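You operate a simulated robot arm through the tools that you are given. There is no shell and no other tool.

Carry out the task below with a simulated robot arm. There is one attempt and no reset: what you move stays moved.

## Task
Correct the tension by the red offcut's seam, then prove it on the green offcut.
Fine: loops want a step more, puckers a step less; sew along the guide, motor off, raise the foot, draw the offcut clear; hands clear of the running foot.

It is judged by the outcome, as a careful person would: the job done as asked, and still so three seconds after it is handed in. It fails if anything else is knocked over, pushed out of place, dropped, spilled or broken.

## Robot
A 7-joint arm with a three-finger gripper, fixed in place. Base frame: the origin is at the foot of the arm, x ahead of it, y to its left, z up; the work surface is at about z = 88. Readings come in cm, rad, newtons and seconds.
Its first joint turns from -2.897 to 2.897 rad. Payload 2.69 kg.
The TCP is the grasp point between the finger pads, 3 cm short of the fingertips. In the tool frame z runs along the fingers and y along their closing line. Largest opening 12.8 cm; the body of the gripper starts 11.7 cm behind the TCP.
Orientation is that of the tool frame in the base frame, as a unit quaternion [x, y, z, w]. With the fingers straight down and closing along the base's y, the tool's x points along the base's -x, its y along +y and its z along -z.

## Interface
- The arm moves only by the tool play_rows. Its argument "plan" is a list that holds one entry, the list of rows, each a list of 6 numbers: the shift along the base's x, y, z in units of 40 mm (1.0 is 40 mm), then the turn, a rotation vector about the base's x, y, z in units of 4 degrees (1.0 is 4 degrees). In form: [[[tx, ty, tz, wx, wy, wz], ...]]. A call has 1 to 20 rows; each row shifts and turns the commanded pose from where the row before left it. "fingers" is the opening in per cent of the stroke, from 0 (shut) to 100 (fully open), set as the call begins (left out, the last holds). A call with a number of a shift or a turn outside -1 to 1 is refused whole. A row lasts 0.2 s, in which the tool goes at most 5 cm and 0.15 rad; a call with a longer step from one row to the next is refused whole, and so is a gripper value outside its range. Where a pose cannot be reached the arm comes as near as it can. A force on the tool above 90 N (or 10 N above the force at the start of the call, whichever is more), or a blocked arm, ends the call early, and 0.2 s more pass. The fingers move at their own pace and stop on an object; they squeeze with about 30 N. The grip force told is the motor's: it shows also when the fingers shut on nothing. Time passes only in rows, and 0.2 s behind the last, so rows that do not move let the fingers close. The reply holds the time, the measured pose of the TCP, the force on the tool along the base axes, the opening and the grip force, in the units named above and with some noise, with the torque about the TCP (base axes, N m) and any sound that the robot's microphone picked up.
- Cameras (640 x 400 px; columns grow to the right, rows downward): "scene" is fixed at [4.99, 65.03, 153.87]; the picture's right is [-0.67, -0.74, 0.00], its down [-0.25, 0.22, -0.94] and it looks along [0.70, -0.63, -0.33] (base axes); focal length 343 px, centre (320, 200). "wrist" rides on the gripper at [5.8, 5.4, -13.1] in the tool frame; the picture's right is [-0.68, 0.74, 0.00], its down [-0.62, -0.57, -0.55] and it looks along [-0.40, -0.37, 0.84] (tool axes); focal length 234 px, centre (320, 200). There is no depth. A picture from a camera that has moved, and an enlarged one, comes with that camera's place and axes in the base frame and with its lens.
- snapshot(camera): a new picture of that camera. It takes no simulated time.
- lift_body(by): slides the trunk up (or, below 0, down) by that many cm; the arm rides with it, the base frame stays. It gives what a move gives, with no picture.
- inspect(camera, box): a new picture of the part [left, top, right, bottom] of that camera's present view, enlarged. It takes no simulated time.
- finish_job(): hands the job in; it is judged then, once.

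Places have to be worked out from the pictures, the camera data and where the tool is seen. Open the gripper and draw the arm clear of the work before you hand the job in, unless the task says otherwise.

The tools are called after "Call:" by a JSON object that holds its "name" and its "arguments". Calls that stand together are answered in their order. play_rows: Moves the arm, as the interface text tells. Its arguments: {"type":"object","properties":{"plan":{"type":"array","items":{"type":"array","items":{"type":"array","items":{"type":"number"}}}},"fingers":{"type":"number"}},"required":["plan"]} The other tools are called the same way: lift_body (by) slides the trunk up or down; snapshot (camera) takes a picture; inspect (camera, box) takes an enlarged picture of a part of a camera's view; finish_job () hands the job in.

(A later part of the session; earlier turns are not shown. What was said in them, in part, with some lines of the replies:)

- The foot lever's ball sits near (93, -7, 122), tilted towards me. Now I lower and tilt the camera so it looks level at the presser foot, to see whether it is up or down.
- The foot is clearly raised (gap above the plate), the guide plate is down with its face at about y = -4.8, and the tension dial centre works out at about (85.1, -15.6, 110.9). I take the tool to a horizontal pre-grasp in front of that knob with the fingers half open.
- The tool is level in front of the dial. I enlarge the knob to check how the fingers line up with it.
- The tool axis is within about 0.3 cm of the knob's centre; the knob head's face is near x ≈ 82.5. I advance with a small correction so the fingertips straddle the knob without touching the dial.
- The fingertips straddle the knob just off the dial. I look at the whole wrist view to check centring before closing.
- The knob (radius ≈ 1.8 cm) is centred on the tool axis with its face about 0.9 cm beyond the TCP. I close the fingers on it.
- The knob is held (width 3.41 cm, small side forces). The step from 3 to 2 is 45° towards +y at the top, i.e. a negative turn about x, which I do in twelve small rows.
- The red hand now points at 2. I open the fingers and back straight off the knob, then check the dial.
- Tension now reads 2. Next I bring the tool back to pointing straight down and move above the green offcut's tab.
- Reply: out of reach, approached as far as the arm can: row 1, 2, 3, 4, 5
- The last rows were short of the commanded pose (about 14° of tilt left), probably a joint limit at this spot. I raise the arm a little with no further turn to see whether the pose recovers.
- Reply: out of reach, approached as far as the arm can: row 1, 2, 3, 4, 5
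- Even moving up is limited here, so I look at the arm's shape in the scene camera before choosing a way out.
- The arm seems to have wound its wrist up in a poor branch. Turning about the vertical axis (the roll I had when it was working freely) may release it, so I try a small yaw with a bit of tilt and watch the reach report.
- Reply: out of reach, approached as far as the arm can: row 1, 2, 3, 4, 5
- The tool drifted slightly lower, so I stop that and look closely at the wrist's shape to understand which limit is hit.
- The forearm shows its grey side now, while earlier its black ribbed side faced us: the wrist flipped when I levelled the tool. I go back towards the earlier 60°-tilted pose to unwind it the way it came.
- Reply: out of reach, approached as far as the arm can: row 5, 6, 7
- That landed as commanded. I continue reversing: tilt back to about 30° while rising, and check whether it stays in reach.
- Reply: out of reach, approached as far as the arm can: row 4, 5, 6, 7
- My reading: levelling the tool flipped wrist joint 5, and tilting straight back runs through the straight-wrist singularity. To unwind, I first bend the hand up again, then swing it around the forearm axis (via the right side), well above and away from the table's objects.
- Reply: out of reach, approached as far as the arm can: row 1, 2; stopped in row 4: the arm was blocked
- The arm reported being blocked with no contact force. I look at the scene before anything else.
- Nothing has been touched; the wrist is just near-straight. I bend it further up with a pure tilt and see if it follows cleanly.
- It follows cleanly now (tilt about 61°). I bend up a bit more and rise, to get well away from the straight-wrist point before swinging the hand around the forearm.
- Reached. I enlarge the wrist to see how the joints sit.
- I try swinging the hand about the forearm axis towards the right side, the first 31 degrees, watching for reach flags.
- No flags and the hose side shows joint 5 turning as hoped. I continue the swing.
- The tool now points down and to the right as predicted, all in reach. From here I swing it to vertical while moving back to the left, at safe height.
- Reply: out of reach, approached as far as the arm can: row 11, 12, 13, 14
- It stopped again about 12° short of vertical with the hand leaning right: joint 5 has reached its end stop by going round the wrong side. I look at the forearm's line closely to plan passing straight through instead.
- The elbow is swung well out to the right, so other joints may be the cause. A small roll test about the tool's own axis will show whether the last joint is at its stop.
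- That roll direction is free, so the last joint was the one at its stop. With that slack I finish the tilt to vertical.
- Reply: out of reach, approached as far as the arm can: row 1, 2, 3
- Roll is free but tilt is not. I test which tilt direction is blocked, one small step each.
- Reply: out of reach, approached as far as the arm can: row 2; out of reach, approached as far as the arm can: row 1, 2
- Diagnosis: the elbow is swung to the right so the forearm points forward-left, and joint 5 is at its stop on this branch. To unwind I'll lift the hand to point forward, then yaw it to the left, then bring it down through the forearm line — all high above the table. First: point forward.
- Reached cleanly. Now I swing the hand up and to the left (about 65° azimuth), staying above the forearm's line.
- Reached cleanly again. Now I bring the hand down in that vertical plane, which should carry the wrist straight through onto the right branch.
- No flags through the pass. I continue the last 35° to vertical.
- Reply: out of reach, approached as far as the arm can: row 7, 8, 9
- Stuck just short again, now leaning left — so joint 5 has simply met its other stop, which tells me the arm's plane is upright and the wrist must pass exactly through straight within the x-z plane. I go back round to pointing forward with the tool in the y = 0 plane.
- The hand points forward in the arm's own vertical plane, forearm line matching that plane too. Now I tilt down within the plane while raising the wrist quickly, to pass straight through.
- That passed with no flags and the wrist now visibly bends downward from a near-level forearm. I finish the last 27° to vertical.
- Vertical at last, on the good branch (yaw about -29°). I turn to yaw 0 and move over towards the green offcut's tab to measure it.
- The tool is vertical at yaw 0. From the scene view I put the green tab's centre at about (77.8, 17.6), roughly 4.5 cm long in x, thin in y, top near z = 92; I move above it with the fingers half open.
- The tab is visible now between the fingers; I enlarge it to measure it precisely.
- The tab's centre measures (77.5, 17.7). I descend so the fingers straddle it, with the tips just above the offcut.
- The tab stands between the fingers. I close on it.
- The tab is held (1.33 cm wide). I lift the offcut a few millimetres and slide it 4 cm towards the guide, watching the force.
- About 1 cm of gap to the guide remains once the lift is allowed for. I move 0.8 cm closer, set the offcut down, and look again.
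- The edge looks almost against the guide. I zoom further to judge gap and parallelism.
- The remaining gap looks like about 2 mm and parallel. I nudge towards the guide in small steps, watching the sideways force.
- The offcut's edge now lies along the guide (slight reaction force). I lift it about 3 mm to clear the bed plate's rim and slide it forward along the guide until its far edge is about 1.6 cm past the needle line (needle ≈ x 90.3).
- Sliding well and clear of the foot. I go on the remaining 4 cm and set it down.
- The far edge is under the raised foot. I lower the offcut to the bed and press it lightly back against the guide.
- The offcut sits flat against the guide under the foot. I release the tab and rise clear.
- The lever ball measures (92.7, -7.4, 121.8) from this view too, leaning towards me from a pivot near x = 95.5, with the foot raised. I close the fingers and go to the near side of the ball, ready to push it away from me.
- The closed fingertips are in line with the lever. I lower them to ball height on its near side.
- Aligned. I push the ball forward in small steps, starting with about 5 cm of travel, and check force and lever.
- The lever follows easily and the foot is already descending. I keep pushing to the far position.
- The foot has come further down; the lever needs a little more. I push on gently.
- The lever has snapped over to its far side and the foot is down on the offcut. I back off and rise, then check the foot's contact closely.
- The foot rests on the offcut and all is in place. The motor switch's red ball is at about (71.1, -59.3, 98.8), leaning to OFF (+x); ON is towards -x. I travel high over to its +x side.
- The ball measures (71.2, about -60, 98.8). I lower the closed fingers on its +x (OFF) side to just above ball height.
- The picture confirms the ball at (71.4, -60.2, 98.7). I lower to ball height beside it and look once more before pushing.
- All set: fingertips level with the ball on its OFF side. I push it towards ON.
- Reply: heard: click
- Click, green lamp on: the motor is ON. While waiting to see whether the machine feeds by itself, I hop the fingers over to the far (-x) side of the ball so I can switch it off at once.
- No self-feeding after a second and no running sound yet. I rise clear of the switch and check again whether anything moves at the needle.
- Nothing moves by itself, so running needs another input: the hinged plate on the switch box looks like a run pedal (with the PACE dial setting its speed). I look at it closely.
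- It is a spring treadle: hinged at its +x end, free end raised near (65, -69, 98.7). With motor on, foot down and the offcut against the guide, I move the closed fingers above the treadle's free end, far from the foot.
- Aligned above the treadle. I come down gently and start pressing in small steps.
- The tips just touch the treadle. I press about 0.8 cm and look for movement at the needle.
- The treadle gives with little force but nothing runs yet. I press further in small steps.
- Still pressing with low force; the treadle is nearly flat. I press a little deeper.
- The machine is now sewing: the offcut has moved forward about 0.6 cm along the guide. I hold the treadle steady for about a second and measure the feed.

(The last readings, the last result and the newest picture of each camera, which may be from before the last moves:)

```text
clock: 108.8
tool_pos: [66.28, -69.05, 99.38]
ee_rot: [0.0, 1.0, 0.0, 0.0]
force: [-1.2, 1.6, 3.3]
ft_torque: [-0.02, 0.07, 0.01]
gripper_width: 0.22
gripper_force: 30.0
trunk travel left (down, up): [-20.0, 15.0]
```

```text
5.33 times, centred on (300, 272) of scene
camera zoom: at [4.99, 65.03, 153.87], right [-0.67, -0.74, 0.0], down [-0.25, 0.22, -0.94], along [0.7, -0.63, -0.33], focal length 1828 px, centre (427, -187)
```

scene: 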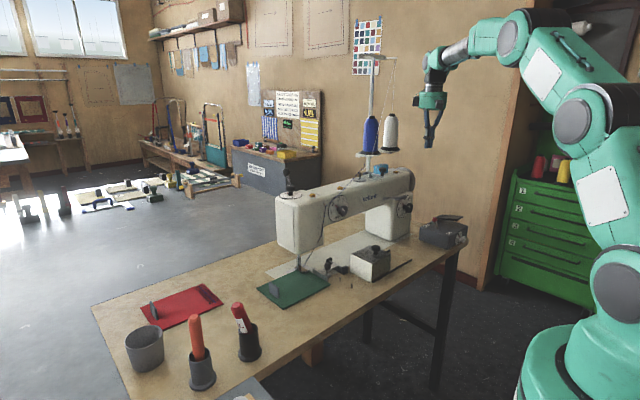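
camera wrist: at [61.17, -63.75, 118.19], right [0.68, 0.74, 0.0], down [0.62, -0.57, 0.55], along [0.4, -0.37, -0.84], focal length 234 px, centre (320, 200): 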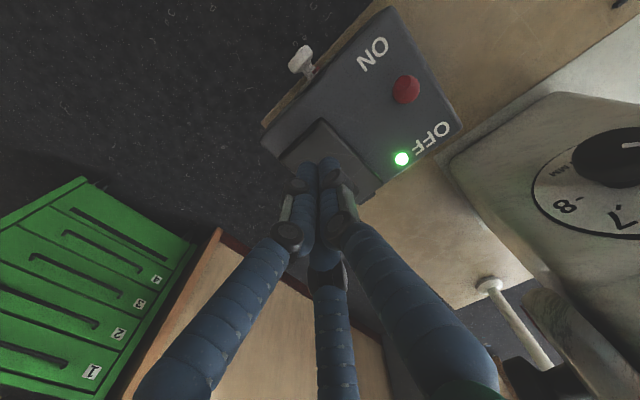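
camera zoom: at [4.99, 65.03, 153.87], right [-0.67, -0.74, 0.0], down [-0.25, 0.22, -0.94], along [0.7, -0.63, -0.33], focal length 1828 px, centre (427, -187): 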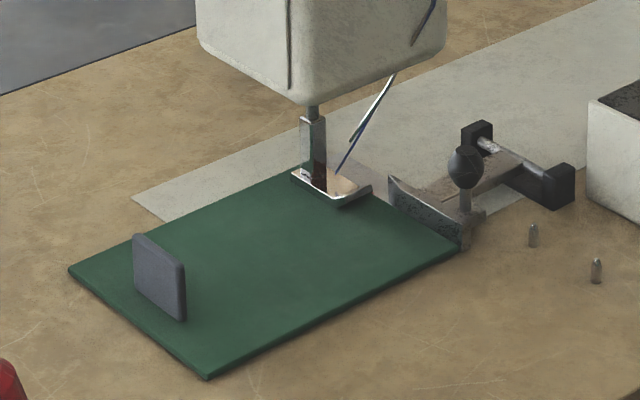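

Feed is about 1.5 cm/s, straight along the guide; the near edge is at x ≈ 79.5 and I want it near 88.5 at the end. I hold for about 4 seconds more.

Call:
{"name": "play_rows", "arguments": {"plan": [[[0, 0, 0, 0, 0, 0], [0, 0, 0, 0, 0, 0], [0, 0, 0, 0, 0, 0], [0, 0, 0, 0, 0, 0], [0, 0, 0, 0, 0, 0], [0, 0, 0, 0, 0, 0], [0, 0, 0, 0, 0, 0], [0, 0, 0, 0, 0, 0], [0, 0, 0, 0, 0, 0], [0, 0, 0, 0, 0, 0], [0, 0, 0, 0, 0, 0], [0, 0, 0, 0, 0, 0], [0, 0, 0, 0, 0, 0], [0, 0, 0, 0, 0, 0], [0, 0, 0, 0, 0, 0], [0, 0, 0, 0, 0, 0], [0, 0, 0, 0, 0, 0], [0, 0, 0, 0, 0, 0]]]}}

Call:
{"name": "inspect", "arguments": {"camera": "scene", "box": [240, 235, 360, 310]}}

```text
clock: 112.6
tool_pos: [66.31, -68.97, 99.27]
ee_rot: [0.0, 1.0, 0.001, -0.001]
force: [0.2, 0.7, 3.7]
ft_torque: [-0.04, 0.05, 0.02]
gripper_width: 0.22
gripper_force: 30.1
trunk travel left (down, up): [-20.0, 15.0]
```

```text
5.33 times, centred on (300, 272) of scene
camera zoom: at [4.99, 65.03, 153.87], right [-0.67, -0.74, 0.0], down [-0.25, 0.22, -0.94], along [0.7, -0.63, -0.33], focal length 1828 px, centre (427, -187)
```

zoom: 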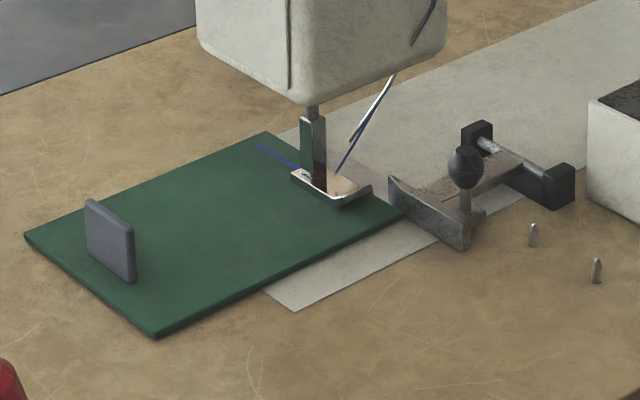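

A neat blue seam is appearing behind the foot; the needle line is at x ≈ 90.3 and the near edge at 84.9. I hold 2.2 s more, then lift off the treadle in the same call so the seam ends about 1.7 cm from the edge, like the start.

Call:
{"name": "play_rows", "arguments": {"plan": [[[0, 0, 0, 0, 0, 0], [0, 0, 0, 0, 0, 0], [0, 0, 0, 0, 0, 0], [0, 0, 0, 0, 0, 0], [0, 0, 0, 0, 0, 0], [0, 0, 0, 0, 0, 0], [0, 0, 0, 0, 0, 0], [0, 0, 0, 0, 0, 0], [0, 0, 0, 0, 0, 0], [0, 0, 0, 0, 0, 0], [0, 0, 0, 0, 0, 0], [0, 0, 0.8, 0, 0, 0], [0, 0, 1, 0, 0, 0]]]}}

Call:
{"name": "inspect", "arguments": {"camera": "scene", "box": [240, 235, 360, 310]}}

Call:
{"name": "inspect", "arguments": {"camera": "scene", "box": [395, 170, 475, 255]}}

```text
clock: 115.4
tool_pos: [66.48, -68.96, 106.61]
ee_rot: [0.0, 1.0, 0.001, 0.0]
force: [-0.1, 0.1, -0.1]
ft_torque: [-0.07, -0.04, 0.03]
gripper_width: 0.21
gripper_force: 30.4
trunk travel left (down, up): [-20.0, 15.0]
```

```text
5.33 times, centred on (300, 272) of scene
camera zoom: at [4.99, 65.03, 153.87], right [-0.67, -0.74, 0.0], down [-0.25, 0.22, -0.94], along [0.7, -0.63, -0.33], focal length 1828 px, centre (427, -187)
```

zoom: 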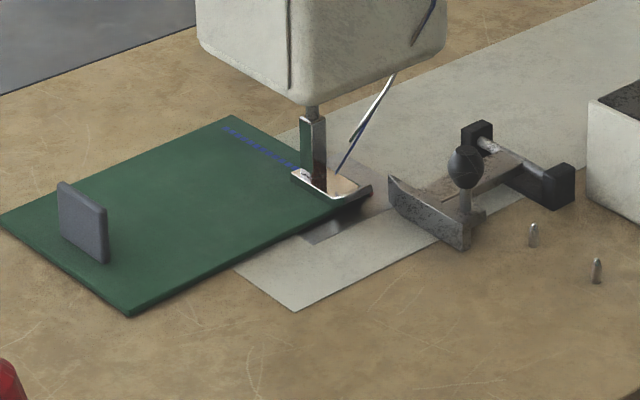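

```text
4.71 times, centred on (435, 212) of scene
camera zoom: at [4.99, 65.03, 153.87], right [-0.67, -0.74, 0.0], down [-0.25, 0.22, -0.94], along [0.7, -0.63, -0.33], focal length 1613 px, centre (-221, 141)
```

zoom: 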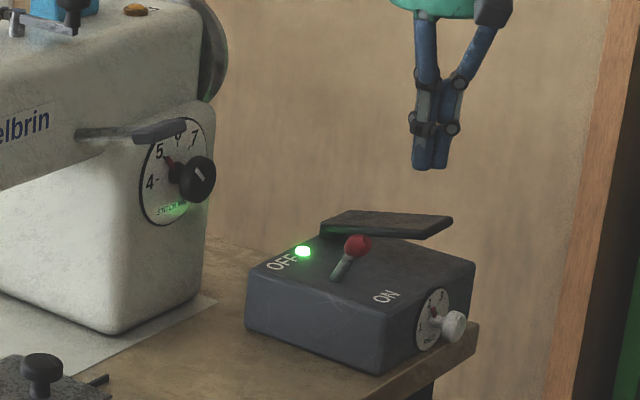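

The seam is about 10.8 cm with 2.5 cm left to the near edge. I press the treadle briefly once more to bring it closer to the red seam's proportions (about 0.8 cm more), then release.

Call:
{"name": "play_rows", "arguments": {"plan": [[[0, 0, -0.9, 0, 0, 0], [0, 0, -0.6, 0, 0, 0], [0, 0, -0.31, 0, 0, 0], [0, 0, 0, 0, 0, 0], [0, 0, 0, 0, 0, 0], [0, 0, 0.8, 0, 0, 0], [0, 0, 1, 0, 0, 0]]]}}

Call:
{"name": "inspect", "arguments": {"camera": "scene", "box": [240, 235, 360, 310]}}

Call:
{"name": "inspect", "arguments": {"camera": "scene", "box": [395, 170, 475, 255]}}

```text
clock: 117.0
tool_pos: [66.18, -69.09, 106.49]
ee_rot: [0.0, 1.0, 0.002, -0.001]
force: [0.6, 0.2, 0.1]
ft_torque: [-0.02, -0.01, -0.01]
gripper_width: 0.19
gripper_force: 29.9
trunk travel left (down, up): [-20.0, 15.0]
```

```text
5.33 times, centred on (300, 272) of scene
camera zoom: at [4.99, 65.03, 153.87], right [-0.67, -0.74, 0.0], down [-0.25, 0.22, -0.94], along [0.7, -0.63, -0.33], focal length 1828 px, centre (427, -187)
```

zoom: 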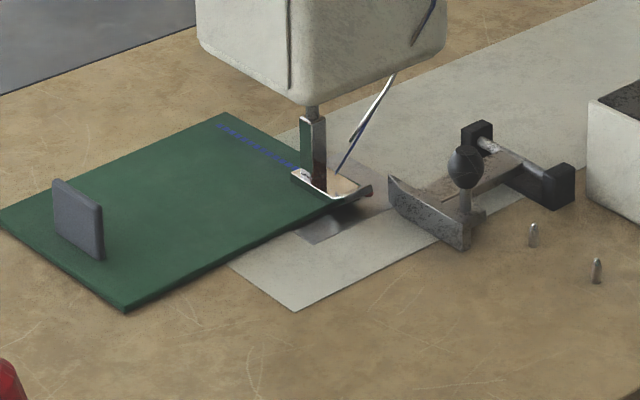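

```text
4.71 times, centred on (435, 212) of scene
camera zoom: at [4.99, 65.03, 153.87], right [-0.67, -0.74, 0.0], down [-0.25, 0.22, -0.94], along [0.7, -0.63, -0.33], focal length 1613 px, centre (-221, 141)
```

zoom: 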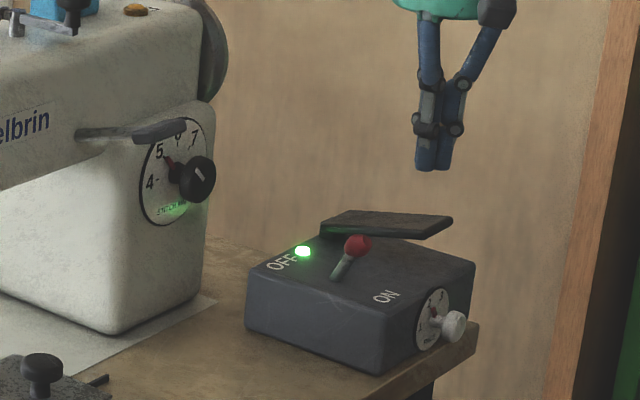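

Seam length now about 11.3 cm, matching the red sample. Next, motor off: I move the closed fingers to the -x (ON) side of the switch ball.

Call:
{"name": "play_rows", "arguments": {"plan": [[[-0.28, 0.75, 0.2, 0, 0, 0], [-0.28, 0.75, 0, 0, 0, 0], [-0.29, 0.72, 0, 0, 0, 0], [0, 0, -0.8, 0, 0, 0], [0, 0, -0.8, 0, 0, 0]]]}}

Call:
{"name": "inspect", "arguments": {"camera": "scene", "box": [395, 170, 475, 255]}}

```text
clock: 118.2
tool_pos: [63.01, -60.26, 100.99]
ee_rot: [0.0, 1.0, 0.001, 0.001]
force: [0.2, -0.3, 0.2]
ft_torque: [0.01, 0.03, -0.02]
gripper_width: 0.22
gripper_force: 29.8
trunk travel left (down, up): [-20.0, 15.0]
```

```text
4.71 times, centred on (435, 212) of scene
camera zoom: at [4.99, 65.03, 153.87], right [-0.67, -0.74, 0.0], down [-0.25, 0.22, -0.94], along [0.7, -0.63, -0.33], focal length 1613 px, centre (-221, 141)
```

zoom: 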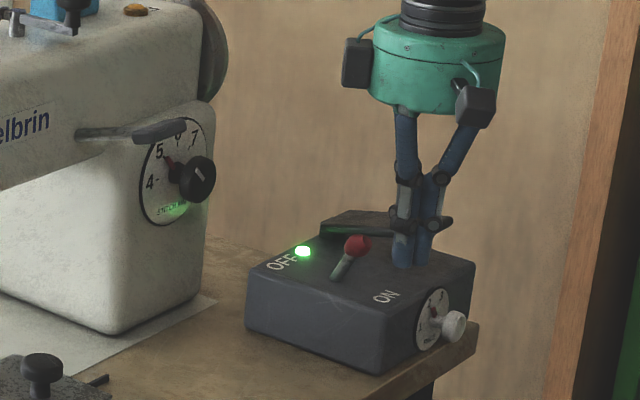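

In place beside the ball. I push it back towards OFF.

Call:
{"name": "play_rows", "arguments": {"plan": [[[0.4, 0, -0.08, 0, 0, 0], [0.35, 0, 0, 0, 0, 0], [0.3, 0, 0, 0, 0, 0], [0.25, 0, 0, 0, 0, 0]]]}}

Call:
{"name": "inspect", "arguments": {"camera": "scene", "box": [395, 170, 475, 255]}}

```text
clock: 119.2
tool_pos: [67.97, -60.08, 100.49]
ee_rot: [0.0, 1.0, 0.001, 0.0]
force: [0.0, -0.2, -0.1]
ft_torque: [0.01, 0.0, 0.03]
gripper_width: 0.21
gripper_force: 30.7
trunk travel left (down, up): [-20.0, 15.0]
heard: click
```

```text
4.71 times, centred on (435, 212) of scene
camera zoom: at [4.99, 65.03, 153.87], right [-0.67, -0.74, 0.0], down [-0.25, 0.22, -0.94], along [0.7, -0.63, -0.33], focal length 1613 px, centre (-221, 141)
```

zoom: 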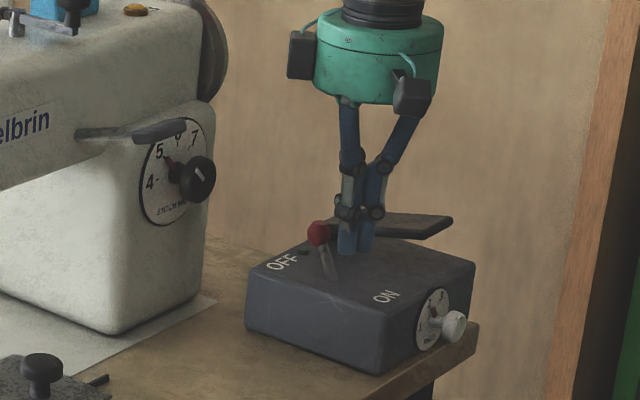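

Click, lamp out: the motor is off. I lift away and travel high towards the head to deal with the foot lever.

Call:
{"name": "play_rows", "arguments": {"plan": [[[-0.1, 0, 0.7, 0, 0, 0], [0, 0, 1, 0, 0, 0], [0, 0, 1, 0, 0, 0], [0, 0, 1, 0, 0, 0], [0, 0.2, 1, 0, 0, 0], [0, 0.4, 1, 0, 0, 0], [0, 0.6, 1, 0, 0, 0], [0, 0.7, 1, 0, 0, 0], [0, 0.9, 0.7, 0, 0, 0], [0, 1, 0.4, 0, 0, 0], [0, 1, 0, 0, 0, 0], [0, 1, 0, 0, 0, 0], [0, 1, 0, 0, 0, 0], [0, 1, 0, 0, 0, 0], [0, 1, 0, 0, 0, 0], [0, 1, 0, 0, 0, 0], [0, 1, 0, 0, 0, 0], [0, 1, 0, 0, 0, 0], [0, 1, 0, 0, 0, 0], [0, 0.5, 0, 0, 0, 0]]]}}

Call:
{"name": "snapshot", "arguments": {"camera": "wrist"}}

```text
clock: 123.4
tool_pos: [67.82, -7.13, 135.6]
ee_rot: [-0.001, 1.0, 0.001, 0.001]
force: [-0.9, 0.5, -0.7]
ft_torque: [-0.05, -0.01, -0.02]
gripper_width: 0.21
gripper_force: 30.2
trunk travel left (down, up): [-20.0, 15.0]
```

```text
taken
camera wrist: at [62.06, -1.63, 148.73], right [0.68, 0.74, 0.0], down [0.62, -0.57, 0.55], along [0.4, -0.37, -0.84], focal length 234 px, centre (320, 200)
```

wrist: 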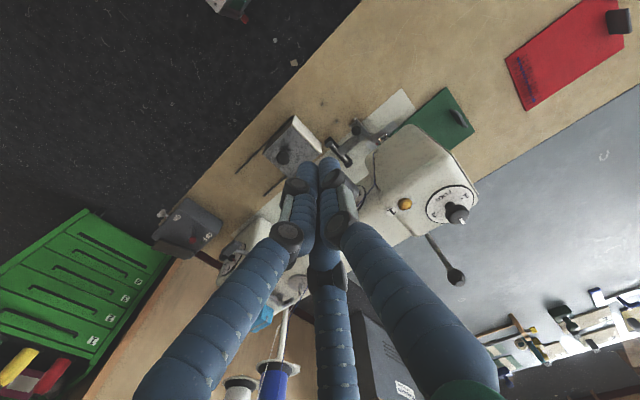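

The lever ball triangulates to about (103.3, -6.9, 121.8). I tilt the tool 20° forward, open the fingers a little, and move to a pre-grasp above it.

Call:
{"name": "play_rows", "arguments": {"plan": [[[0.8, 0, -0.05, 0, -0.5, 0], [0.8, 0, -0.1, 0, -0.5, 0], [0.8, 0, -0.1, 0, -0.5, 0], [0.8, 0, -0.1, 0, -0.5, 0], [0.8, 0, -0.1, 0, -0.5, 0], [0.8, 0, -0.1, 0, -0.5, 0], [0.8, 0, -0.1, 0, -0.5, 0], [0.8, 0, -0.1, 0, -0.5, 0], [0.8, 0, -0.1, 0, -0.5, 0], [0.8, 0.03, -0.1, 0, -0.5, 0]]], "fingers": 38}}

Call:
{"name": "snapshot", "arguments": {"camera": "wrist"}}

Call:
{"name": "inspect", "arguments": {"camera": "scene", "box": [250, 120, 350, 210]}}

```text
clock: 125.6
tool_pos: [99.54, -6.95, 132.19]
ee_rot: [0.0, 0.985, 0.0, 0.173]
force: [0.0, -0.5, -0.5]
ft_torque: [-0.01, -0.04, -0.02]
gripper_width: 4.87
gripper_force: 0.1
trunk travel left (down, up): [-20.0, 15.0]
```

```text
taken
camera wrist: at [89.72, -1.44, 142.44], right [0.64, 0.74, 0.23], down [0.39, -0.57, 0.72], along [0.67, -0.37, -0.65], focal length 234 px, centre (320, 200)
```

wrist: 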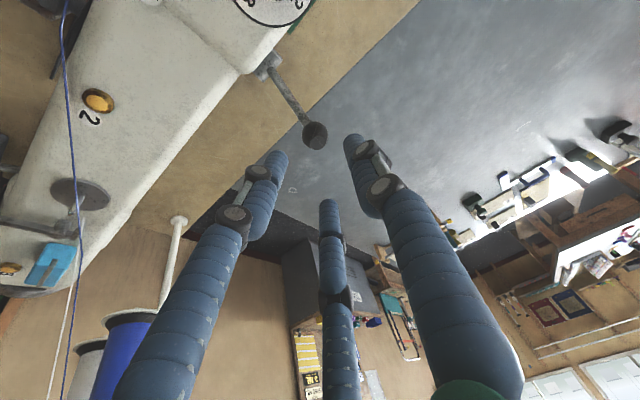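

```text
4.44 times, centred on (300, 165) of scene
camera zoom: at [4.99, 65.03, 153.87], right [-0.67, -0.74, 0.0], down [-0.25, 0.22, -0.94], along [0.7, -0.63, -0.33], focal length 1523 px, centre (409, 356)
```

zoom: 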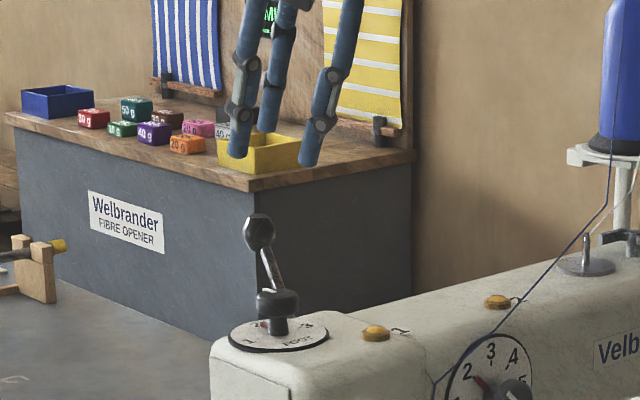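

The ball sits right between the fingertips along the tool axis, about 11 cm ahead. I advance so it lies between the pads.

Call:
{"name": "play_rows", "arguments": {"plan": [[[0.19, 0, -0.575, 0, 0, 0], [0.19, 0, -0.575, 0, 0, 0], [0.19, 0, -0.575, 0, 0, 0], [0.19, 0, -0.575, 0, 0, 0]]]}}

Call:
{"name": "inspect", "arguments": {"camera": "wrist", "box": [220, 60, 420, 220]}}

Call:
{"name": "inspect", "arguments": {"camera": "scene", "box": [250, 120, 350, 210]}}

```text
clock: 126.6
tool_pos: [102.7, -7.14, 122.63]
ee_rot: [0.0, 0.985, 0.001, 0.174]
force: [0.9, -0.4, 0.3]
ft_torque: [0.0, -0.01, 0.0]
gripper_width: 4.86
gripper_force: 0.0
trunk travel left (down, up): [-20.0, 15.0]
```

```text
2.50 times, centred on (320, 140) of wrist
camera zoom: at [92.77, -1.57, 133.02], right [0.64, 0.74, 0.23], down [0.39, -0.57, 0.72], along [0.67, -0.37, -0.65], focal length 585 px, centre (320, 350)
```

zoom: 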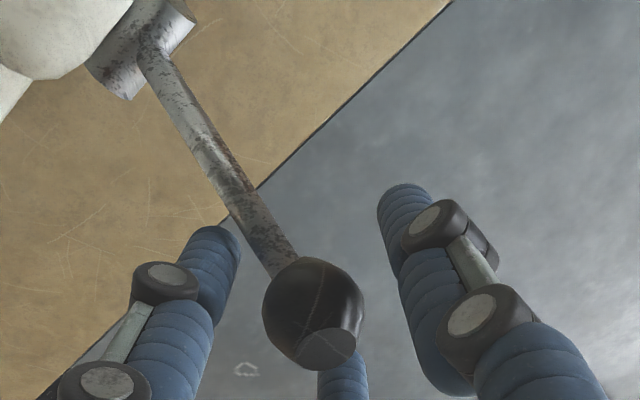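

```text
4.44 times, centred on (300, 165) of scene
camera zoom: at [4.99, 65.03, 153.87], right [-0.67, -0.74, 0.0], down [-0.25, 0.22, -0.94], along [0.7, -0.63, -0.33], focal length 1523 px, centre (409, 356)
```

zoom: 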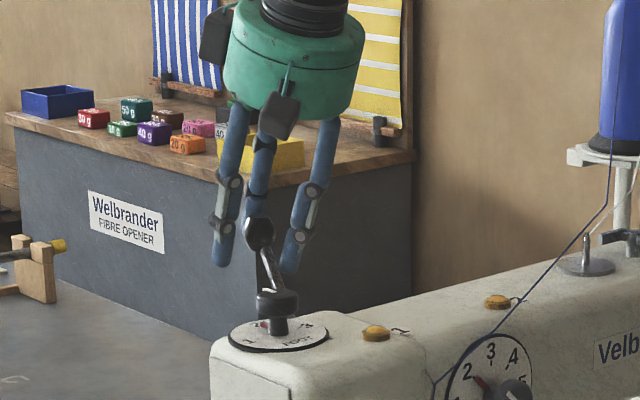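

The ball is centred on the tool axis about 1 cm past the grasp point. I close on it.

Call:
{"name": "play_rows", "arguments": {"plan": [[[0, 0, 0, 0, 0, 0], [0, 0, 0, 0, 0, 0]]], "fingers": 0}}

```text
clock: 127.2
tool_pos: [102.65, -7.22, 122.83]
ee_rot: [-0.001, 0.985, 0.001, 0.174]
force: [-14.7, -4.7, 3.2]
ft_torque: [-0.4, 0.45, 0.24]
gripper_width: 3.15
gripper_force: 45.4
trunk travel left (down, up): [-20.0, 15.0]
```

Gripped (3.15 cm). I pull the ball back towards me along its arc, rising slightly then level, about 6 cm past upright.

Call:
{"name": "play_rows", "arguments": {"plan": [[[-0.24, 0, 0.105, 0, 0, 0], [-0.24, 0, 0.08, 0, 0, 0], [-0.24, 0, 0.055, 0, 0, 0], [-0.24, 0, 0.032, 0, 0, 0], [-0.24, 0, 0.01, 0, 0, 0], [-0.24, 0, -0.01, 0, 0, 0]]]}}

Call:
{"name": "inspect", "arguments": {"camera": "scene", "box": [250, 120, 350, 210]}}

Call:
{"name": "inspect", "arguments": {"camera": "scene", "box": [240, 235, 360, 310]}}

```text
clock: 128.6
tool_pos: [96.77, -7.13, 124.31]
ee_rot: [0.001, 0.985, 0.001, 0.175]
force: [3.5, -19.7, 22.5]
ft_torque: [-0.17, -0.52, -0.07]
gripper_width: 3.03
gripper_force: 44.8
trunk travel left (down, up): [-20.0, 15.0]
```

```text
4.44 times, centred on (300, 165) of scene
camera zoom: at [4.99, 65.03, 153.87], right [-0.67, -0.74, 0.0], down [-0.25, 0.22, -0.94], along [0.7, -0.63, -0.33], focal length 1523 px, centre (409, 356)
```

zoom: 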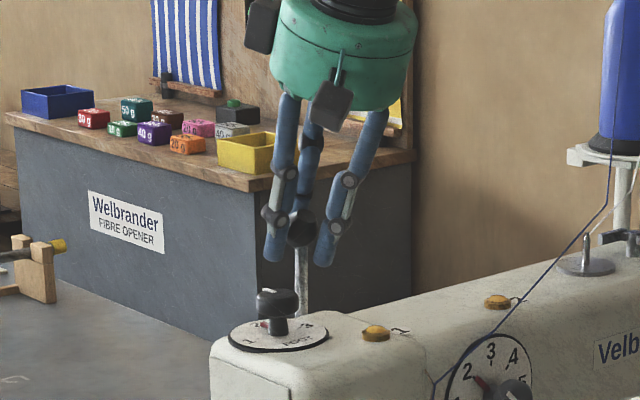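

```text
5.33 times, centred on (300, 272) of scene
camera zoom: at [4.99, 65.03, 153.87], right [-0.67, -0.74, 0.0], down [-0.25, 0.22, -0.94], along [0.7, -0.63, -0.33], focal length 1828 px, centre (427, -187)
```

zoom: 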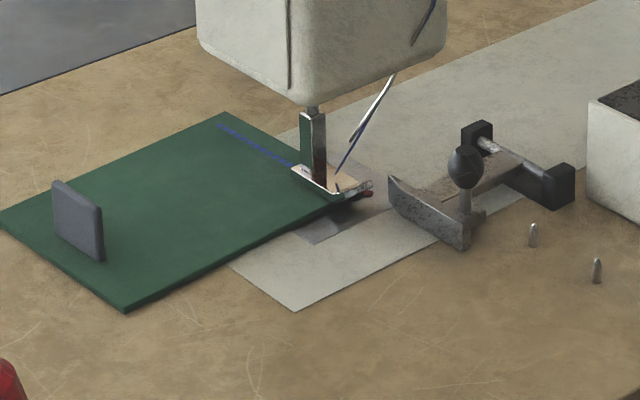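

The lever is upright and the foot has started to lift; the side load says I sit slightly off, so I ease the grip point by 2 mm and pull another 2 cm past centre.

Call:
{"name": "play_rows", "arguments": {"plan": [[[-0.1, -0.05, 0.06, 0, 0, 0], [-0.2, 0, 0.0, 0, 0, 0], [-0.2, 0, -0.02, 0, 0, 0]]]}}

Call:
{"name": "inspect", "arguments": {"camera": "scene", "box": [250, 120, 350, 210]}}

```text
clock: 129.4
tool_pos: [95.07, -6.98, 123.85]
ee_rot: [0.0, 0.985, 0.001, 0.172]
force: [5.0, -7.2, 6.2]
ft_torque: [0.1, -0.72, -0.01]
gripper_width: 2.99
gripper_force: 44.8
trunk travel left (down, up): [-20.0, 15.0]
```

```text
4.44 times, centred on (300, 165) of scene
camera zoom: at [4.99, 65.03, 153.87], right [-0.67, -0.74, 0.0], down [-0.25, 0.22, -0.94], along [0.7, -0.63, -0.33], focal length 1523 px, centre (409, 356)
```

zoom: 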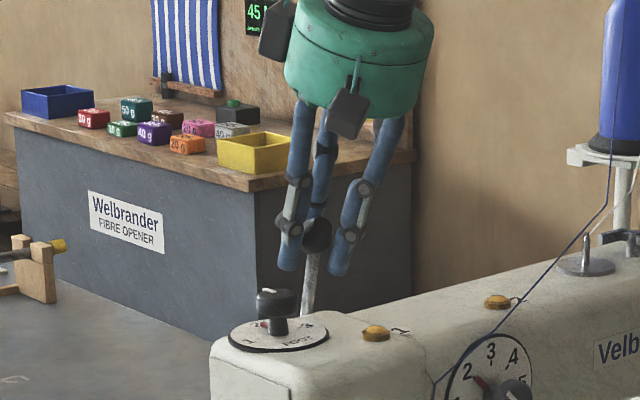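

The lever is past upright towards me. I bring it a bit further and then open the fingers to let it settle.

Call:
{"name": "play_rows", "arguments": {"plan": [[[-0.2, 0, -0.05, 0, 0, 0], [-0.2, 0, -0.08, 0, 0, 0]]]}}

Call:
{"name": "play_rows", "arguments": {"plan": [[[0, 0, 0, 0, 0, 0], [0, 0, 0, 0, 0, 0]]], "fingers": 45}}

Call:
{"name": "inspect", "arguments": {"camera": "scene", "box": [250, 120, 350, 210]}}

Call:
{"name": "inspect", "arguments": {"camera": "scene", "box": [280, 245, 330, 280]}}

```text
clock: 130.0
tool_pos: [93.37, -7.0, 123.24]
ee_rot: [0.0, 0.985, 0.001, 0.173]
force: [3.2, 3.1, 3.1]
ft_torque: [0.24, -0.63, 0.13]
gripper_width: 3.0
gripper_force: 45.2
trunk travel left (down, up): [-20.0, 15.0]
```

```text
clock: 130.6
tool_pos: [93.33, -7.16, 123.36]
ee_rot: [-0.001, 0.985, 0.001, 0.173]
force: [-0.1, 0.2, 0.5]
ft_torque: [-0.02, -0.03, -0.01]
gripper_width: 5.78
gripper_force: 0.0
trunk travel left (down, up): [-20.0, 15.0]
```

```text
4.44 times, centred on (300, 165) of scene
camera zoom: at [4.99, 65.03, 153.87], right [-0.67, -0.74, 0.0], down [-0.25, 0.22, -0.94], along [0.7, -0.63, -0.33], focal length 1523 px, centre (409, 356)
```

zoom: 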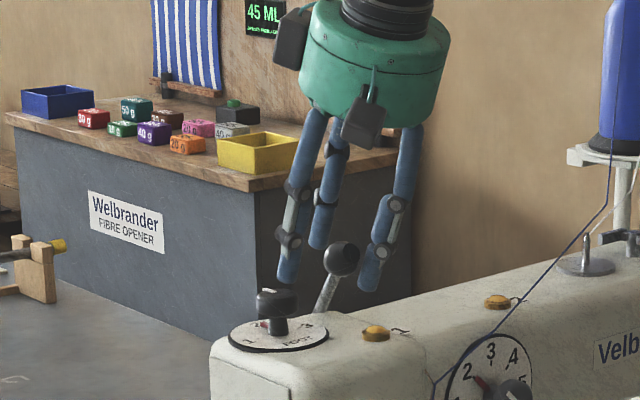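

```text
11.43 times, centred on (305, 262) of scene
camera zoom: at [4.99, 65.03, 153.87], right [-0.67, -0.74, 0.0], down [-0.25, 0.22, -0.94], along [0.7, -0.63, -0.33], focal length 3917 px, centre (491, -514)
```

zoom: 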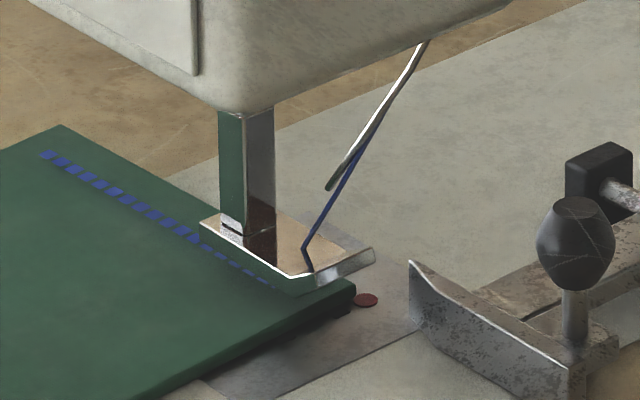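

The foot is up again, the lever is back in its original position, and the visible seam is flat and even. I retreat from the ball, return the tool to vertical, and move over above the green tab.

Call:
{"name": "play_rows", "arguments": {"plan": [[[-0.18, 0, 0.5, 0, 0, 0], [-0.22, 0, 0.6, 0, 0, 0], [-0.22, 0, 0.6, 0, 0, 0], [-0.22, 0, 0.6, 0, 0, 0], [0.1, 0.3, 0.2, 0, 0.9, 0], [0.2, 0.6, 0, 0, 0.9, 0], [0.3, 0.8, 0, 0, 0.9, 0], [0.3, 0.8, 0, 0, 0.9, 0], [0.3, 0.8, 0, 0, 0.9, 0], [0.2, 0.8, 0, 0, 0.5, 0], [0.1, 0.6, 0, 0, 0, 0], [0, 0.25, 0, 0, 0, 0]]]}}

Call:
{"name": "snapshot", "arguments": {"camera": "wrist"}}

Call:
{"name": "inspect", "arguments": {"camera": "scene", "box": [230, 225, 350, 310]}}

```text
clock: 133.2
tool_pos: [96.07, 12.99, 133.41]
ee_rot: [0.0, 1.0, 0.0, -0.001]
force: [0.2, -0.5, 0.7]
ft_torque: [0.02, 0.01, 0.0]
gripper_width: 5.78
gripper_force: 0.0
trunk travel left (down, up): [-20.0, 15.0]
```

```text
taken
camera wrist: at [90.21, 18.43, 146.54], right [0.68, 0.74, 0.0], down [0.62, -0.57, 0.55], along [0.4, -0.37, -0.84], focal length 234 px, centre (320, 200)
```

wrist: 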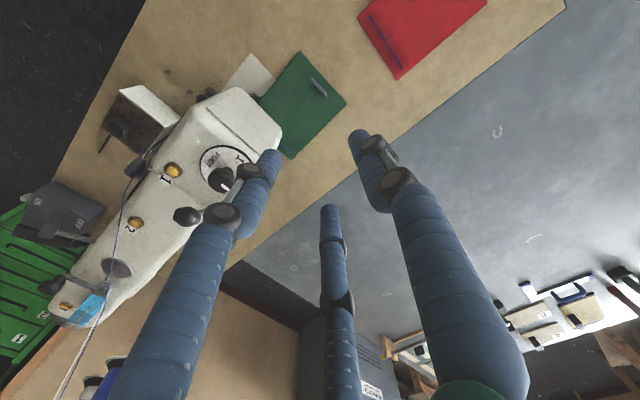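

```text
4.71 times, centred on (290, 268) of scene
camera zoom: at [4.99, 65.03, 153.87], right [-0.67, -0.74, 0.0], down [-0.25, 0.22, -0.94], along [0.7, -0.63, -0.33], focal length 1613 px, centre (461, -118)
```

zoom: 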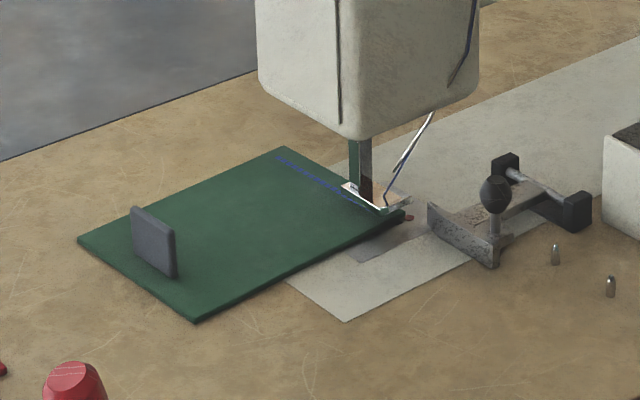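

The tab is at about (95.7, 12.8). I descend above it, first to a safe height.

Call:
{"name": "play_rows", "arguments": {"plan": [[[-0.05, -0.03, -0.7, 0, 0, 0], [-0.05, 0, -0.95, 0, 0, 0], [0, 0, -1, 0, 0, 0], [0, 0, -1, 0, 0, 0], [0, 0, -1, 0, 0, 0], [0, 0, -1, 0, 0, 0], [0, 0, -1, 0, 0, 0], [0, 0, -0.7, 0, 0, 0]]]}}

Call:
{"name": "inspect", "arguments": {"camera": "wrist", "box": [240, 70, 400, 190]}}

Call:
{"name": "inspect", "arguments": {"camera": "scene", "box": [230, 210, 340, 310]}}

```text
clock: 135.0
tool_pos: [95.88, 12.68, 103.95]
ee_rot: [0.0, 1.0, 0.001, 0.0]
force: [1.8, -0.4, 0.0]
ft_torque: [-0.04, 0.03, 0.01]
gripper_width: 5.75
gripper_force: 0.0
trunk travel left (down, up): [-20.0, 15.0]
```

```text
3.33 times, centred on (320, 130) of wrist
camera zoom: at [90.06, 18.11, 116.93], right [0.68, 0.74, 0.0], down [0.62, -0.57, 0.55], along [0.4, -0.37, -0.84], focal length 781 px, centre (320, 433)
```

zoom: 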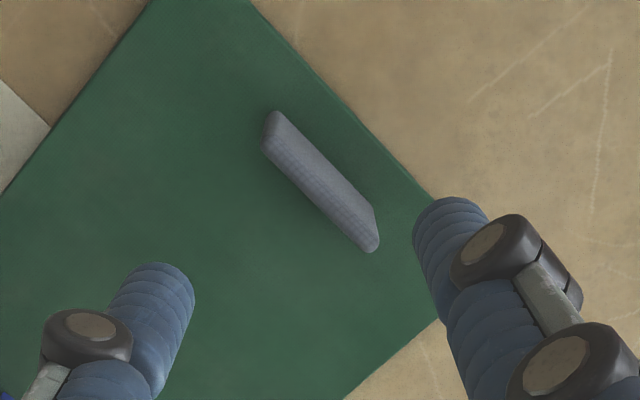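

```text
4.00 times, centred on (285, 260) of scene
camera zoom: at [4.99, 65.03, 153.87], right [-0.67, -0.74, 0.0], down [-0.25, 0.22, -0.94], along [0.7, -0.63, -0.33], focal length 1371 px, centre (460, -40)
```

zoom: 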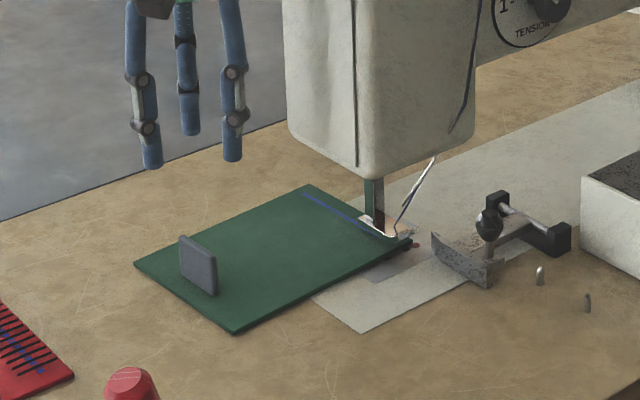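

The tab lies between the fingers. I descend onto it and close.

Call:
{"name": "play_rows", "arguments": {"plan": [[[-0.06, 0.07, -0.7, 0, 0, 0], [0, 0, -0.7, 0, 0, 0], [0, 0, -0.6, 0, 0, 0], [0, 0, -0.55, 0, 0, 0], [0, 0, -0.37, 0, 0, 0]]]}}

Call:
{"name": "play_rows", "arguments": {"plan": [[[0, 0, 0, 0, 0, 0], [0, 0, 0, 0, 0, 0]]], "fingers": 0}}

Call:
{"name": "inspect", "arguments": {"camera": "scene", "box": [230, 210, 340, 310]}}

```text
clock: 136.2
tool_pos: [95.33, 12.78, 92.33]
ee_rot: [0.0, 1.0, 0.001, 0.001]
force: [-0.4, -0.5, -0.6]
ft_torque: [-0.02, 0.05, -0.02]
gripper_width: 5.76
gripper_force: 0.1
trunk travel left (down, up): [-20.0, 15.0]
```

```text
clock: 136.8
tool_pos: [95.36, 12.86, 92.34]
ee_rot: [0.0, 1.0, 0.001, 0.0]
force: [0.8, 0.2, -0.2]
ft_torque: [-0.04, -0.01, 0.11]
gripper_width: 1.31
gripper_force: 30.3
trunk travel left (down, up): [-20.0, 15.0]
```

```text
4.00 times, centred on (285, 260) of scene
camera zoom: at [4.99, 65.03, 153.87], right [-0.67, -0.74, 0.0], down [-0.25, 0.22, -0.94], along [0.7, -0.63, -0.33], focal length 1371 px, centre (460, -40)
```

zoom: 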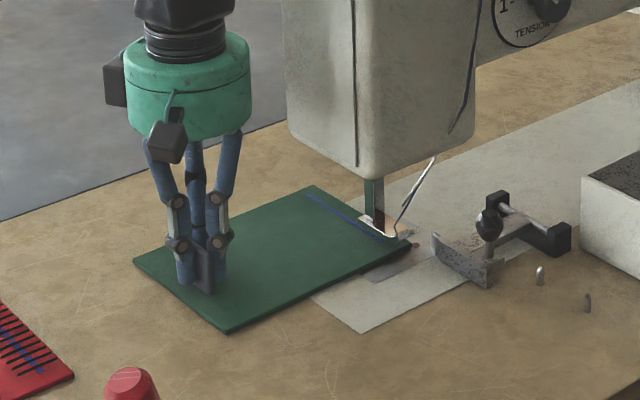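

Held. I draw the offcut sideways (+y) out from under the raised foot, with a 3 mm lift.

Call:
{"name": "play_rows", "arguments": {"plan": [[[0, 0, 0.07, 0, 0, 0], [0, 0.2, 0, 0, 0, 0], [0, 0.25, 0, 0, 0, 0], [0, 0.25, 0, 0, 0, 0], [0, 0.25, 0, 0, 0, 0], [0, 0.25, 0, 0, 0, 0]]]}}

Call:
{"name": "inspect", "arguments": {"camera": "scene", "box": [220, 210, 340, 310]}}

```text
clock: 138.2
tool_pos: [95.43, 17.84, 92.71]
ee_rot: [0.001, 1.0, 0.001, 0.0]
force: [0.0, 0.1, -1.3]
ft_torque: [0.08, -0.01, 0.01]
gripper_width: 1.3
gripper_force: 30.0
trunk travel left (down, up): [-20.0, 15.0]
```

```text
4.00 times, centred on (280, 260) of scene
camera zoom: at [4.99, 65.03, 153.87], right [-0.67, -0.74, 0.0], down [-0.25, 0.22, -0.94], along [0.7, -0.63, -0.33], focal length 1371 px, centre (480, -40)
```

zoom: 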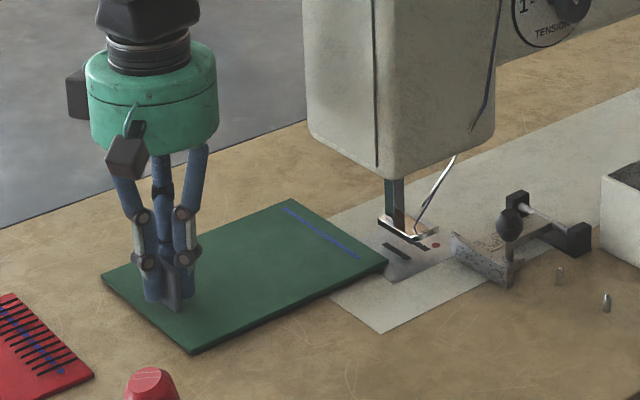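

It is clear of the foot with the whole seam showing. I carry it back towards its original spot, away from the machine.

Call:
{"name": "play_rows", "arguments": {"plan": [[[-0.3, 0, 0, 0, 0, 0], [-0.45, 0, 0, 0, 0, 0], [-0.45, 0, 0, 0, 0, 0], [-0.45, 0, 0, 0, 0, 0], [-0.45, 0, 0, 0, 0, 0], [-0.45, 0, 0, 0, 0, 0], [-0.45, 0, 0, 0, 0, 0], [-0.45, 0, 0, 0, 0, 0], [-0.45, 0, 0, 0, 0, 0], [-0.3, 0, 0, 0, 0, 0], [0, 0, -0.07, 0, 0, 0], [0, 0, -0.04, 0, 0, 0]]]}}

Call:
{"name": "inspect", "arguments": {"camera": "scene", "box": [220, 220, 360, 330]}}

```text
clock: 140.8
tool_pos: [78.56, 17.84, 92.33]
ee_rot: [0.0, 1.0, 0.001, 0.0]
force: [-0.5, 0.5, -0.5]
ft_torque: [-0.04, -0.02, -0.01]
gripper_width: 1.29
gripper_force: 29.8
trunk travel left (down, up): [-20.0, 15.0]
```

```text
3.64 times, centred on (290, 275) of scene
camera zoom: at [4.99, 65.03, 153.87], right [-0.67, -0.74, 0.0], down [-0.25, 0.22, -0.94], along [0.7, -0.63, -0.33], focal length 1246 px, centre (429, -73)
```

zoom: 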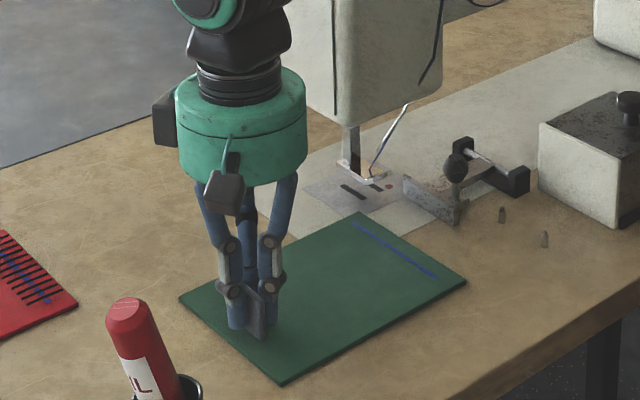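

The offcut lies well clear. I settle it the last millimetre, release the tab and rise.

Call:
{"name": "play_rows", "arguments": {"plan": [[[0, 0, -0.03, 0, 0, 0], [0, 0, 0, 0, 0, 0]]]}}

Call:
{"name": "play_rows", "arguments": {"plan": [[[0, 0, 0, 0, 0, 0], [0, 0, 0, 0, 0, 0]]], "fingers": 50}}

Call:
{"name": "play_rows", "arguments": {"plan": [[[0, 0, 0.5, 0, 0, 0], [0, 0, 0.9, 0, 0, 0], [0, 0, 1, 0, 0, 0], [0, 0, 1, 0, 0, 0], [-0.2, 0, 1, 0, 0, 0], [-0.4, 0, 1, 0, 0, 0], [-0.6, 0, 1, 0, 0, 0], [-0.8, 0, 1, 0, 0, 0], [-0.8, 0, 1, 0, 0, 0]]]}}

Call:
{"name": "snapshot", "arguments": {"camera": "scene"}}

Call:
{"name": "snapshot", "arguments": {"camera": "wrist"}}

```text
clock: 141.4
tool_pos: [78.73, 17.79, 92.26]
ee_rot: [0.0, 1.0, 0.001, -0.001]
force: [-3.5, -1.7, 5.9]
ft_torque: [-0.07, -0.26, -0.13]
gripper_width: 1.31
gripper_force: 29.7
trunk travel left (down, up): [-20.0, 15.0]
```

```text
clock: 142.0
tool_pos: [78.65, 17.83, 92.22]
ee_rot: [0.0, 1.0, 0.001, 0.0]
force: [-0.1, -0.1, 0.4]
ft_torque: [0.04, -0.04, 0.0]
gripper_width: 6.41
gripper_force: 0.1
trunk travel left (down, up): [-20.0, 15.0]
```

```text
refused: row 8 steps farther than a row can; nothing moved
```

```text
taken
```

scene: 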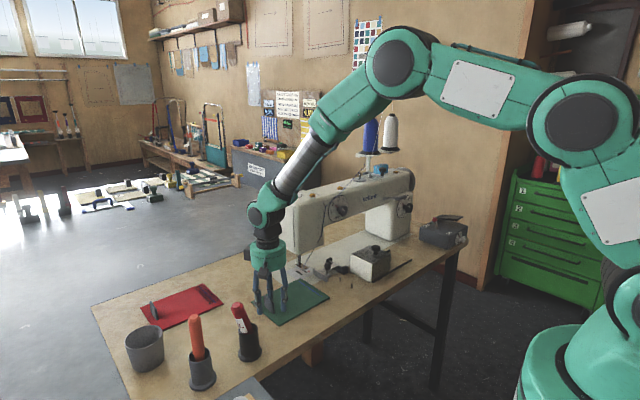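

```text
taken
camera wrist: at [72.87, 23.33, 105.31], right [0.68, 0.74, 0.0], down [0.62, -0.57, 0.55], along [0.4, -0.37, -0.84], focal length 234 px, centre (320, 200)
```

wrist: 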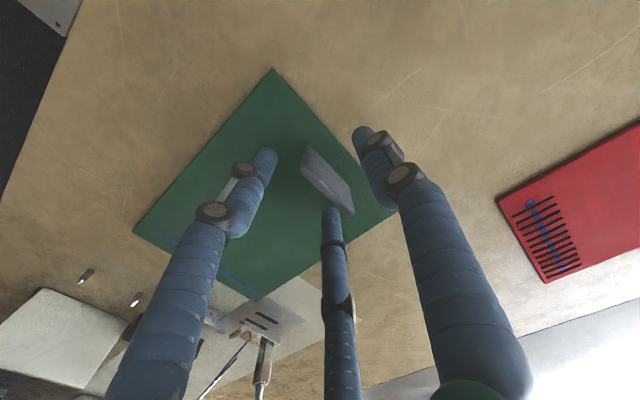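

The tab is released; that rise was refused for too long a step, so I rise straight up first, then draw back, and then inspect both seams.

Call:
{"name": "play_rows", "arguments": {"plan": [[[0, 0, 0.5, 0, 0, 0], [0, 0, 0.9, 0, 0, 0], [0, 0, 1, 0, 0, 0], [0, 0, 1, 0, 0, 0], [-0.2, 0, 1, 0, 0, 0], [-0.4, 0, 1, 0, 0, 0], [-0.5, 0, 1, 0, 0, 0], [-0.5, 0, 1, 0, 0, 0], [-0.5, 0, 1, 0, 0, 0]]]}}

Call:
{"name": "snapshot", "arguments": {"camera": "scene"}}

Call:
{"name": "inspect", "arguments": {"camera": "scene", "box": [280, 265, 340, 310]}}

Call:
{"name": "snapshot", "arguments": {"camera": "wrist"}}

```text
clock: 144.0
tool_pos: [70.12, 17.76, 125.77]
ee_rot: [0.0, 1.0, 0.001, 0.0]
force: [-0.7, 0.7, 0.1]
ft_torque: [0.01, 0.04, -0.01]
gripper_width: 6.43
gripper_force: 0.1
trunk travel left (down, up): [-20.0, 15.0]
```

```text
taken
```

scene: 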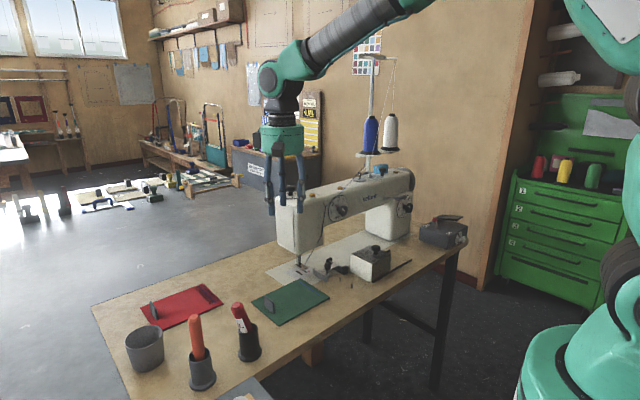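

```text
8.89 times, centred on (310, 288) of scene
camera zoom: at [4.99, 65.03, 153.87], right [-0.67, -0.74, 0.0], down [-0.25, 0.22, -0.94], along [0.7, -0.63, -0.33], focal length 3047 px, centre (409, -578)
```

zoom: 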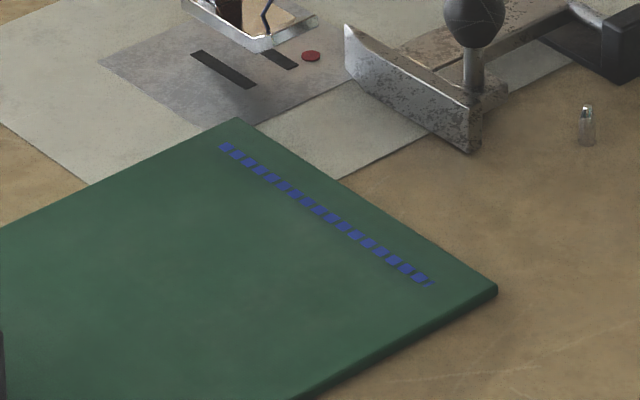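

```text
taken
camera wrist: at [64.37, 23.16, 138.86], right [0.68, 0.74, 0.0], down [0.62, -0.57, 0.55], along [0.4, -0.37, -0.84], focal length 234 px, centre (320, 200)
```

wrist: 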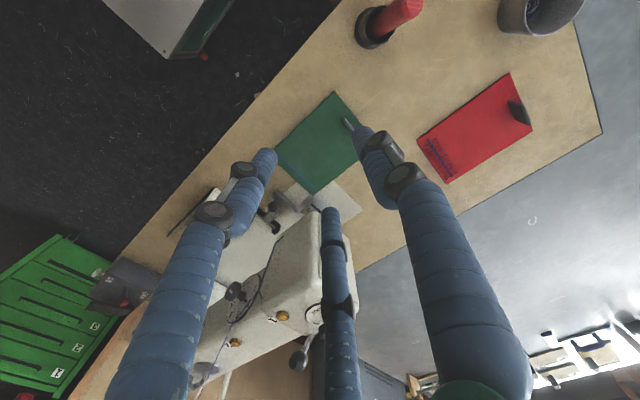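

The green seam is straight, even and flat: no puckers, no loops. I open the gripper fully and draw the arm up and back clear of the work, then do a last check of the machine's state.

Call:
{"name": "play_rows", "arguments": {"plan": [[[-0.3, -0.3, 0.9, 0, 0, 0], [-0.3, -0.3, 0.9, 0, 0, 0], [-0.3, -0.3, 0.9, 0, 0, 0], [-0.3, -0.3, 0.9, 0, 0, 0], [-0.3, -0.3, 0.9, 0, 0, 0], [-0.3, -0.3, 0.9, 0, 0, 0], [-0.3, -0.3, 0.6, 0, 0, 0], [0, 0, 0, 0, 0, 0]]], "fingers": 100}}

Call:
{"name": "snapshot", "arguments": {"camera": "scene"}}

Call:
{"name": "inspect", "arguments": {"camera": "scene", "box": [260, 150, 480, 300]}}

Call:
{"name": "inspect", "arguments": {"camera": "scene", "box": [410, 205, 474, 250]}}

Call:
{"name": "inspect", "arguments": {"camera": "scene", "box": [90, 260, 350, 400]}}

```text
clock: 145.8
tool_pos: [61.6, 9.12, 149.75]
ee_rot: [0.0, 1.0, 0.001, 0.0]
force: [-0.5, 0.1, -0.7]
ft_torque: [-0.01, -0.03, 0.01]
gripper_width: 12.8
gripper_force: 0.0
trunk travel left (down, up): [-20.0, 15.0]
```

```text
taken
```

scene: 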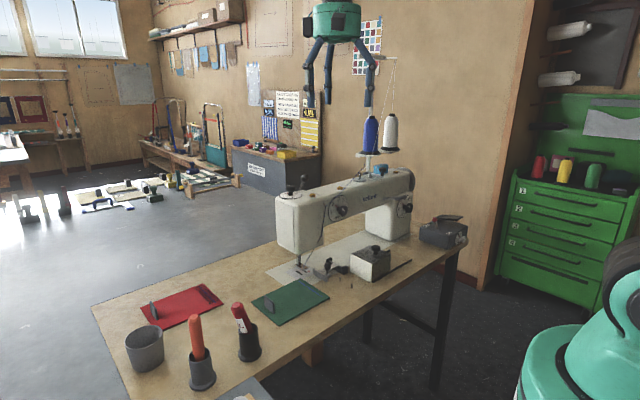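

```text
2.67 times, centred on (370, 225) of scene
camera zoom: at [4.99, 65.03, 153.87], right [-0.67, -0.74, 0.0], down [-0.25, 0.22, -0.94], along [0.7, -0.63, -0.33], focal length 914 px, centre (187, 133)
```

zoom: 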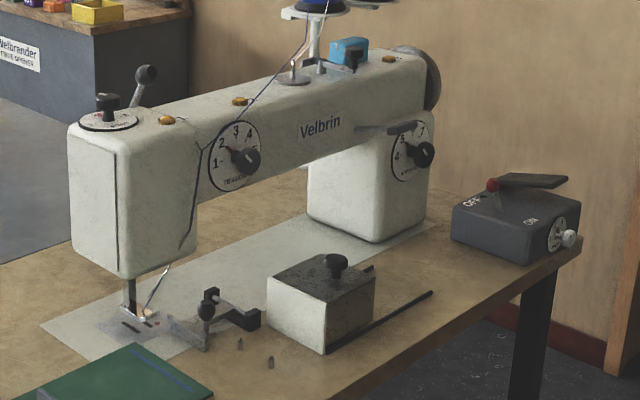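

```text
8.89 times, centred on (442, 228) of scene
camera zoom: at [4.99, 65.03, 153.87], right [-0.67, -0.74, 0.0], down [-0.25, 0.22, -0.94], along [0.7, -0.63, -0.33], focal length 3047 px, centre (-764, -44)
```

zoom: 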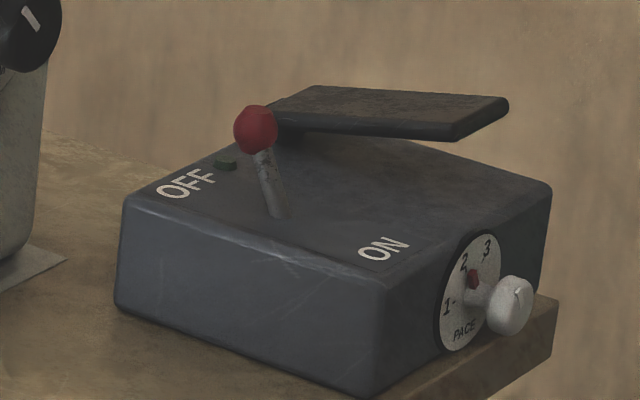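

```text
2.46 times, centred on (220, 330) of scene
camera zoom: at [4.99, 65.03, 153.87], right [-0.67, -0.74, 0.0], down [-0.25, 0.22, -0.94], along [0.7, -0.63, -0.33], focal length 844 px, centre (566, -120)
```

zoom: 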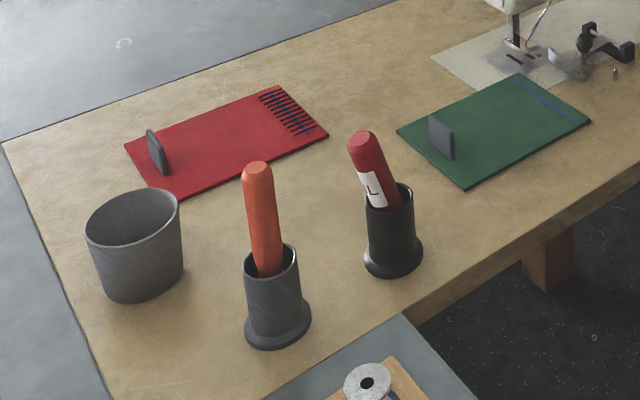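

Final check:
- The tension hand is at 2.
- The motor switch is at OFF with its lamp out.
- The foot is raised and the green offcut lies clear of it with a clean, flat seam.
- Nothing else has moved, and the arm is open and clear.

I hand the job in.

Call:
{"name": "finish_job", "arguments": {}}

```text
The job is handed in.
```

I set the tension from 3 down to 2 and proved it on the green offcut; the new seam is even and flat, with no puckers or loops.

- **Reading the red seam:** it showed dark creases straight across the stitches, which I took as puckers, so the tension went one step less.
- **Sewing:** I ran the green offcut along the guide with the foot down, using the pedal on the switch box. The seam is about 11.3 cm long, close to the red one, with one short second press of the pedal to finish it. The gripper stayed at the pedal, well away from the foot, while it ran.
- **Finishing:** the motor is off, the foot is raised, and the offcut is drawn clear and back near where it started. The other dials, the guide, the cups and the red offcut are as they were.

The wrist jammed near its joint limits after I turned the tension dial, and I spent some time swinging it free above the table. It touched nothing on the way.
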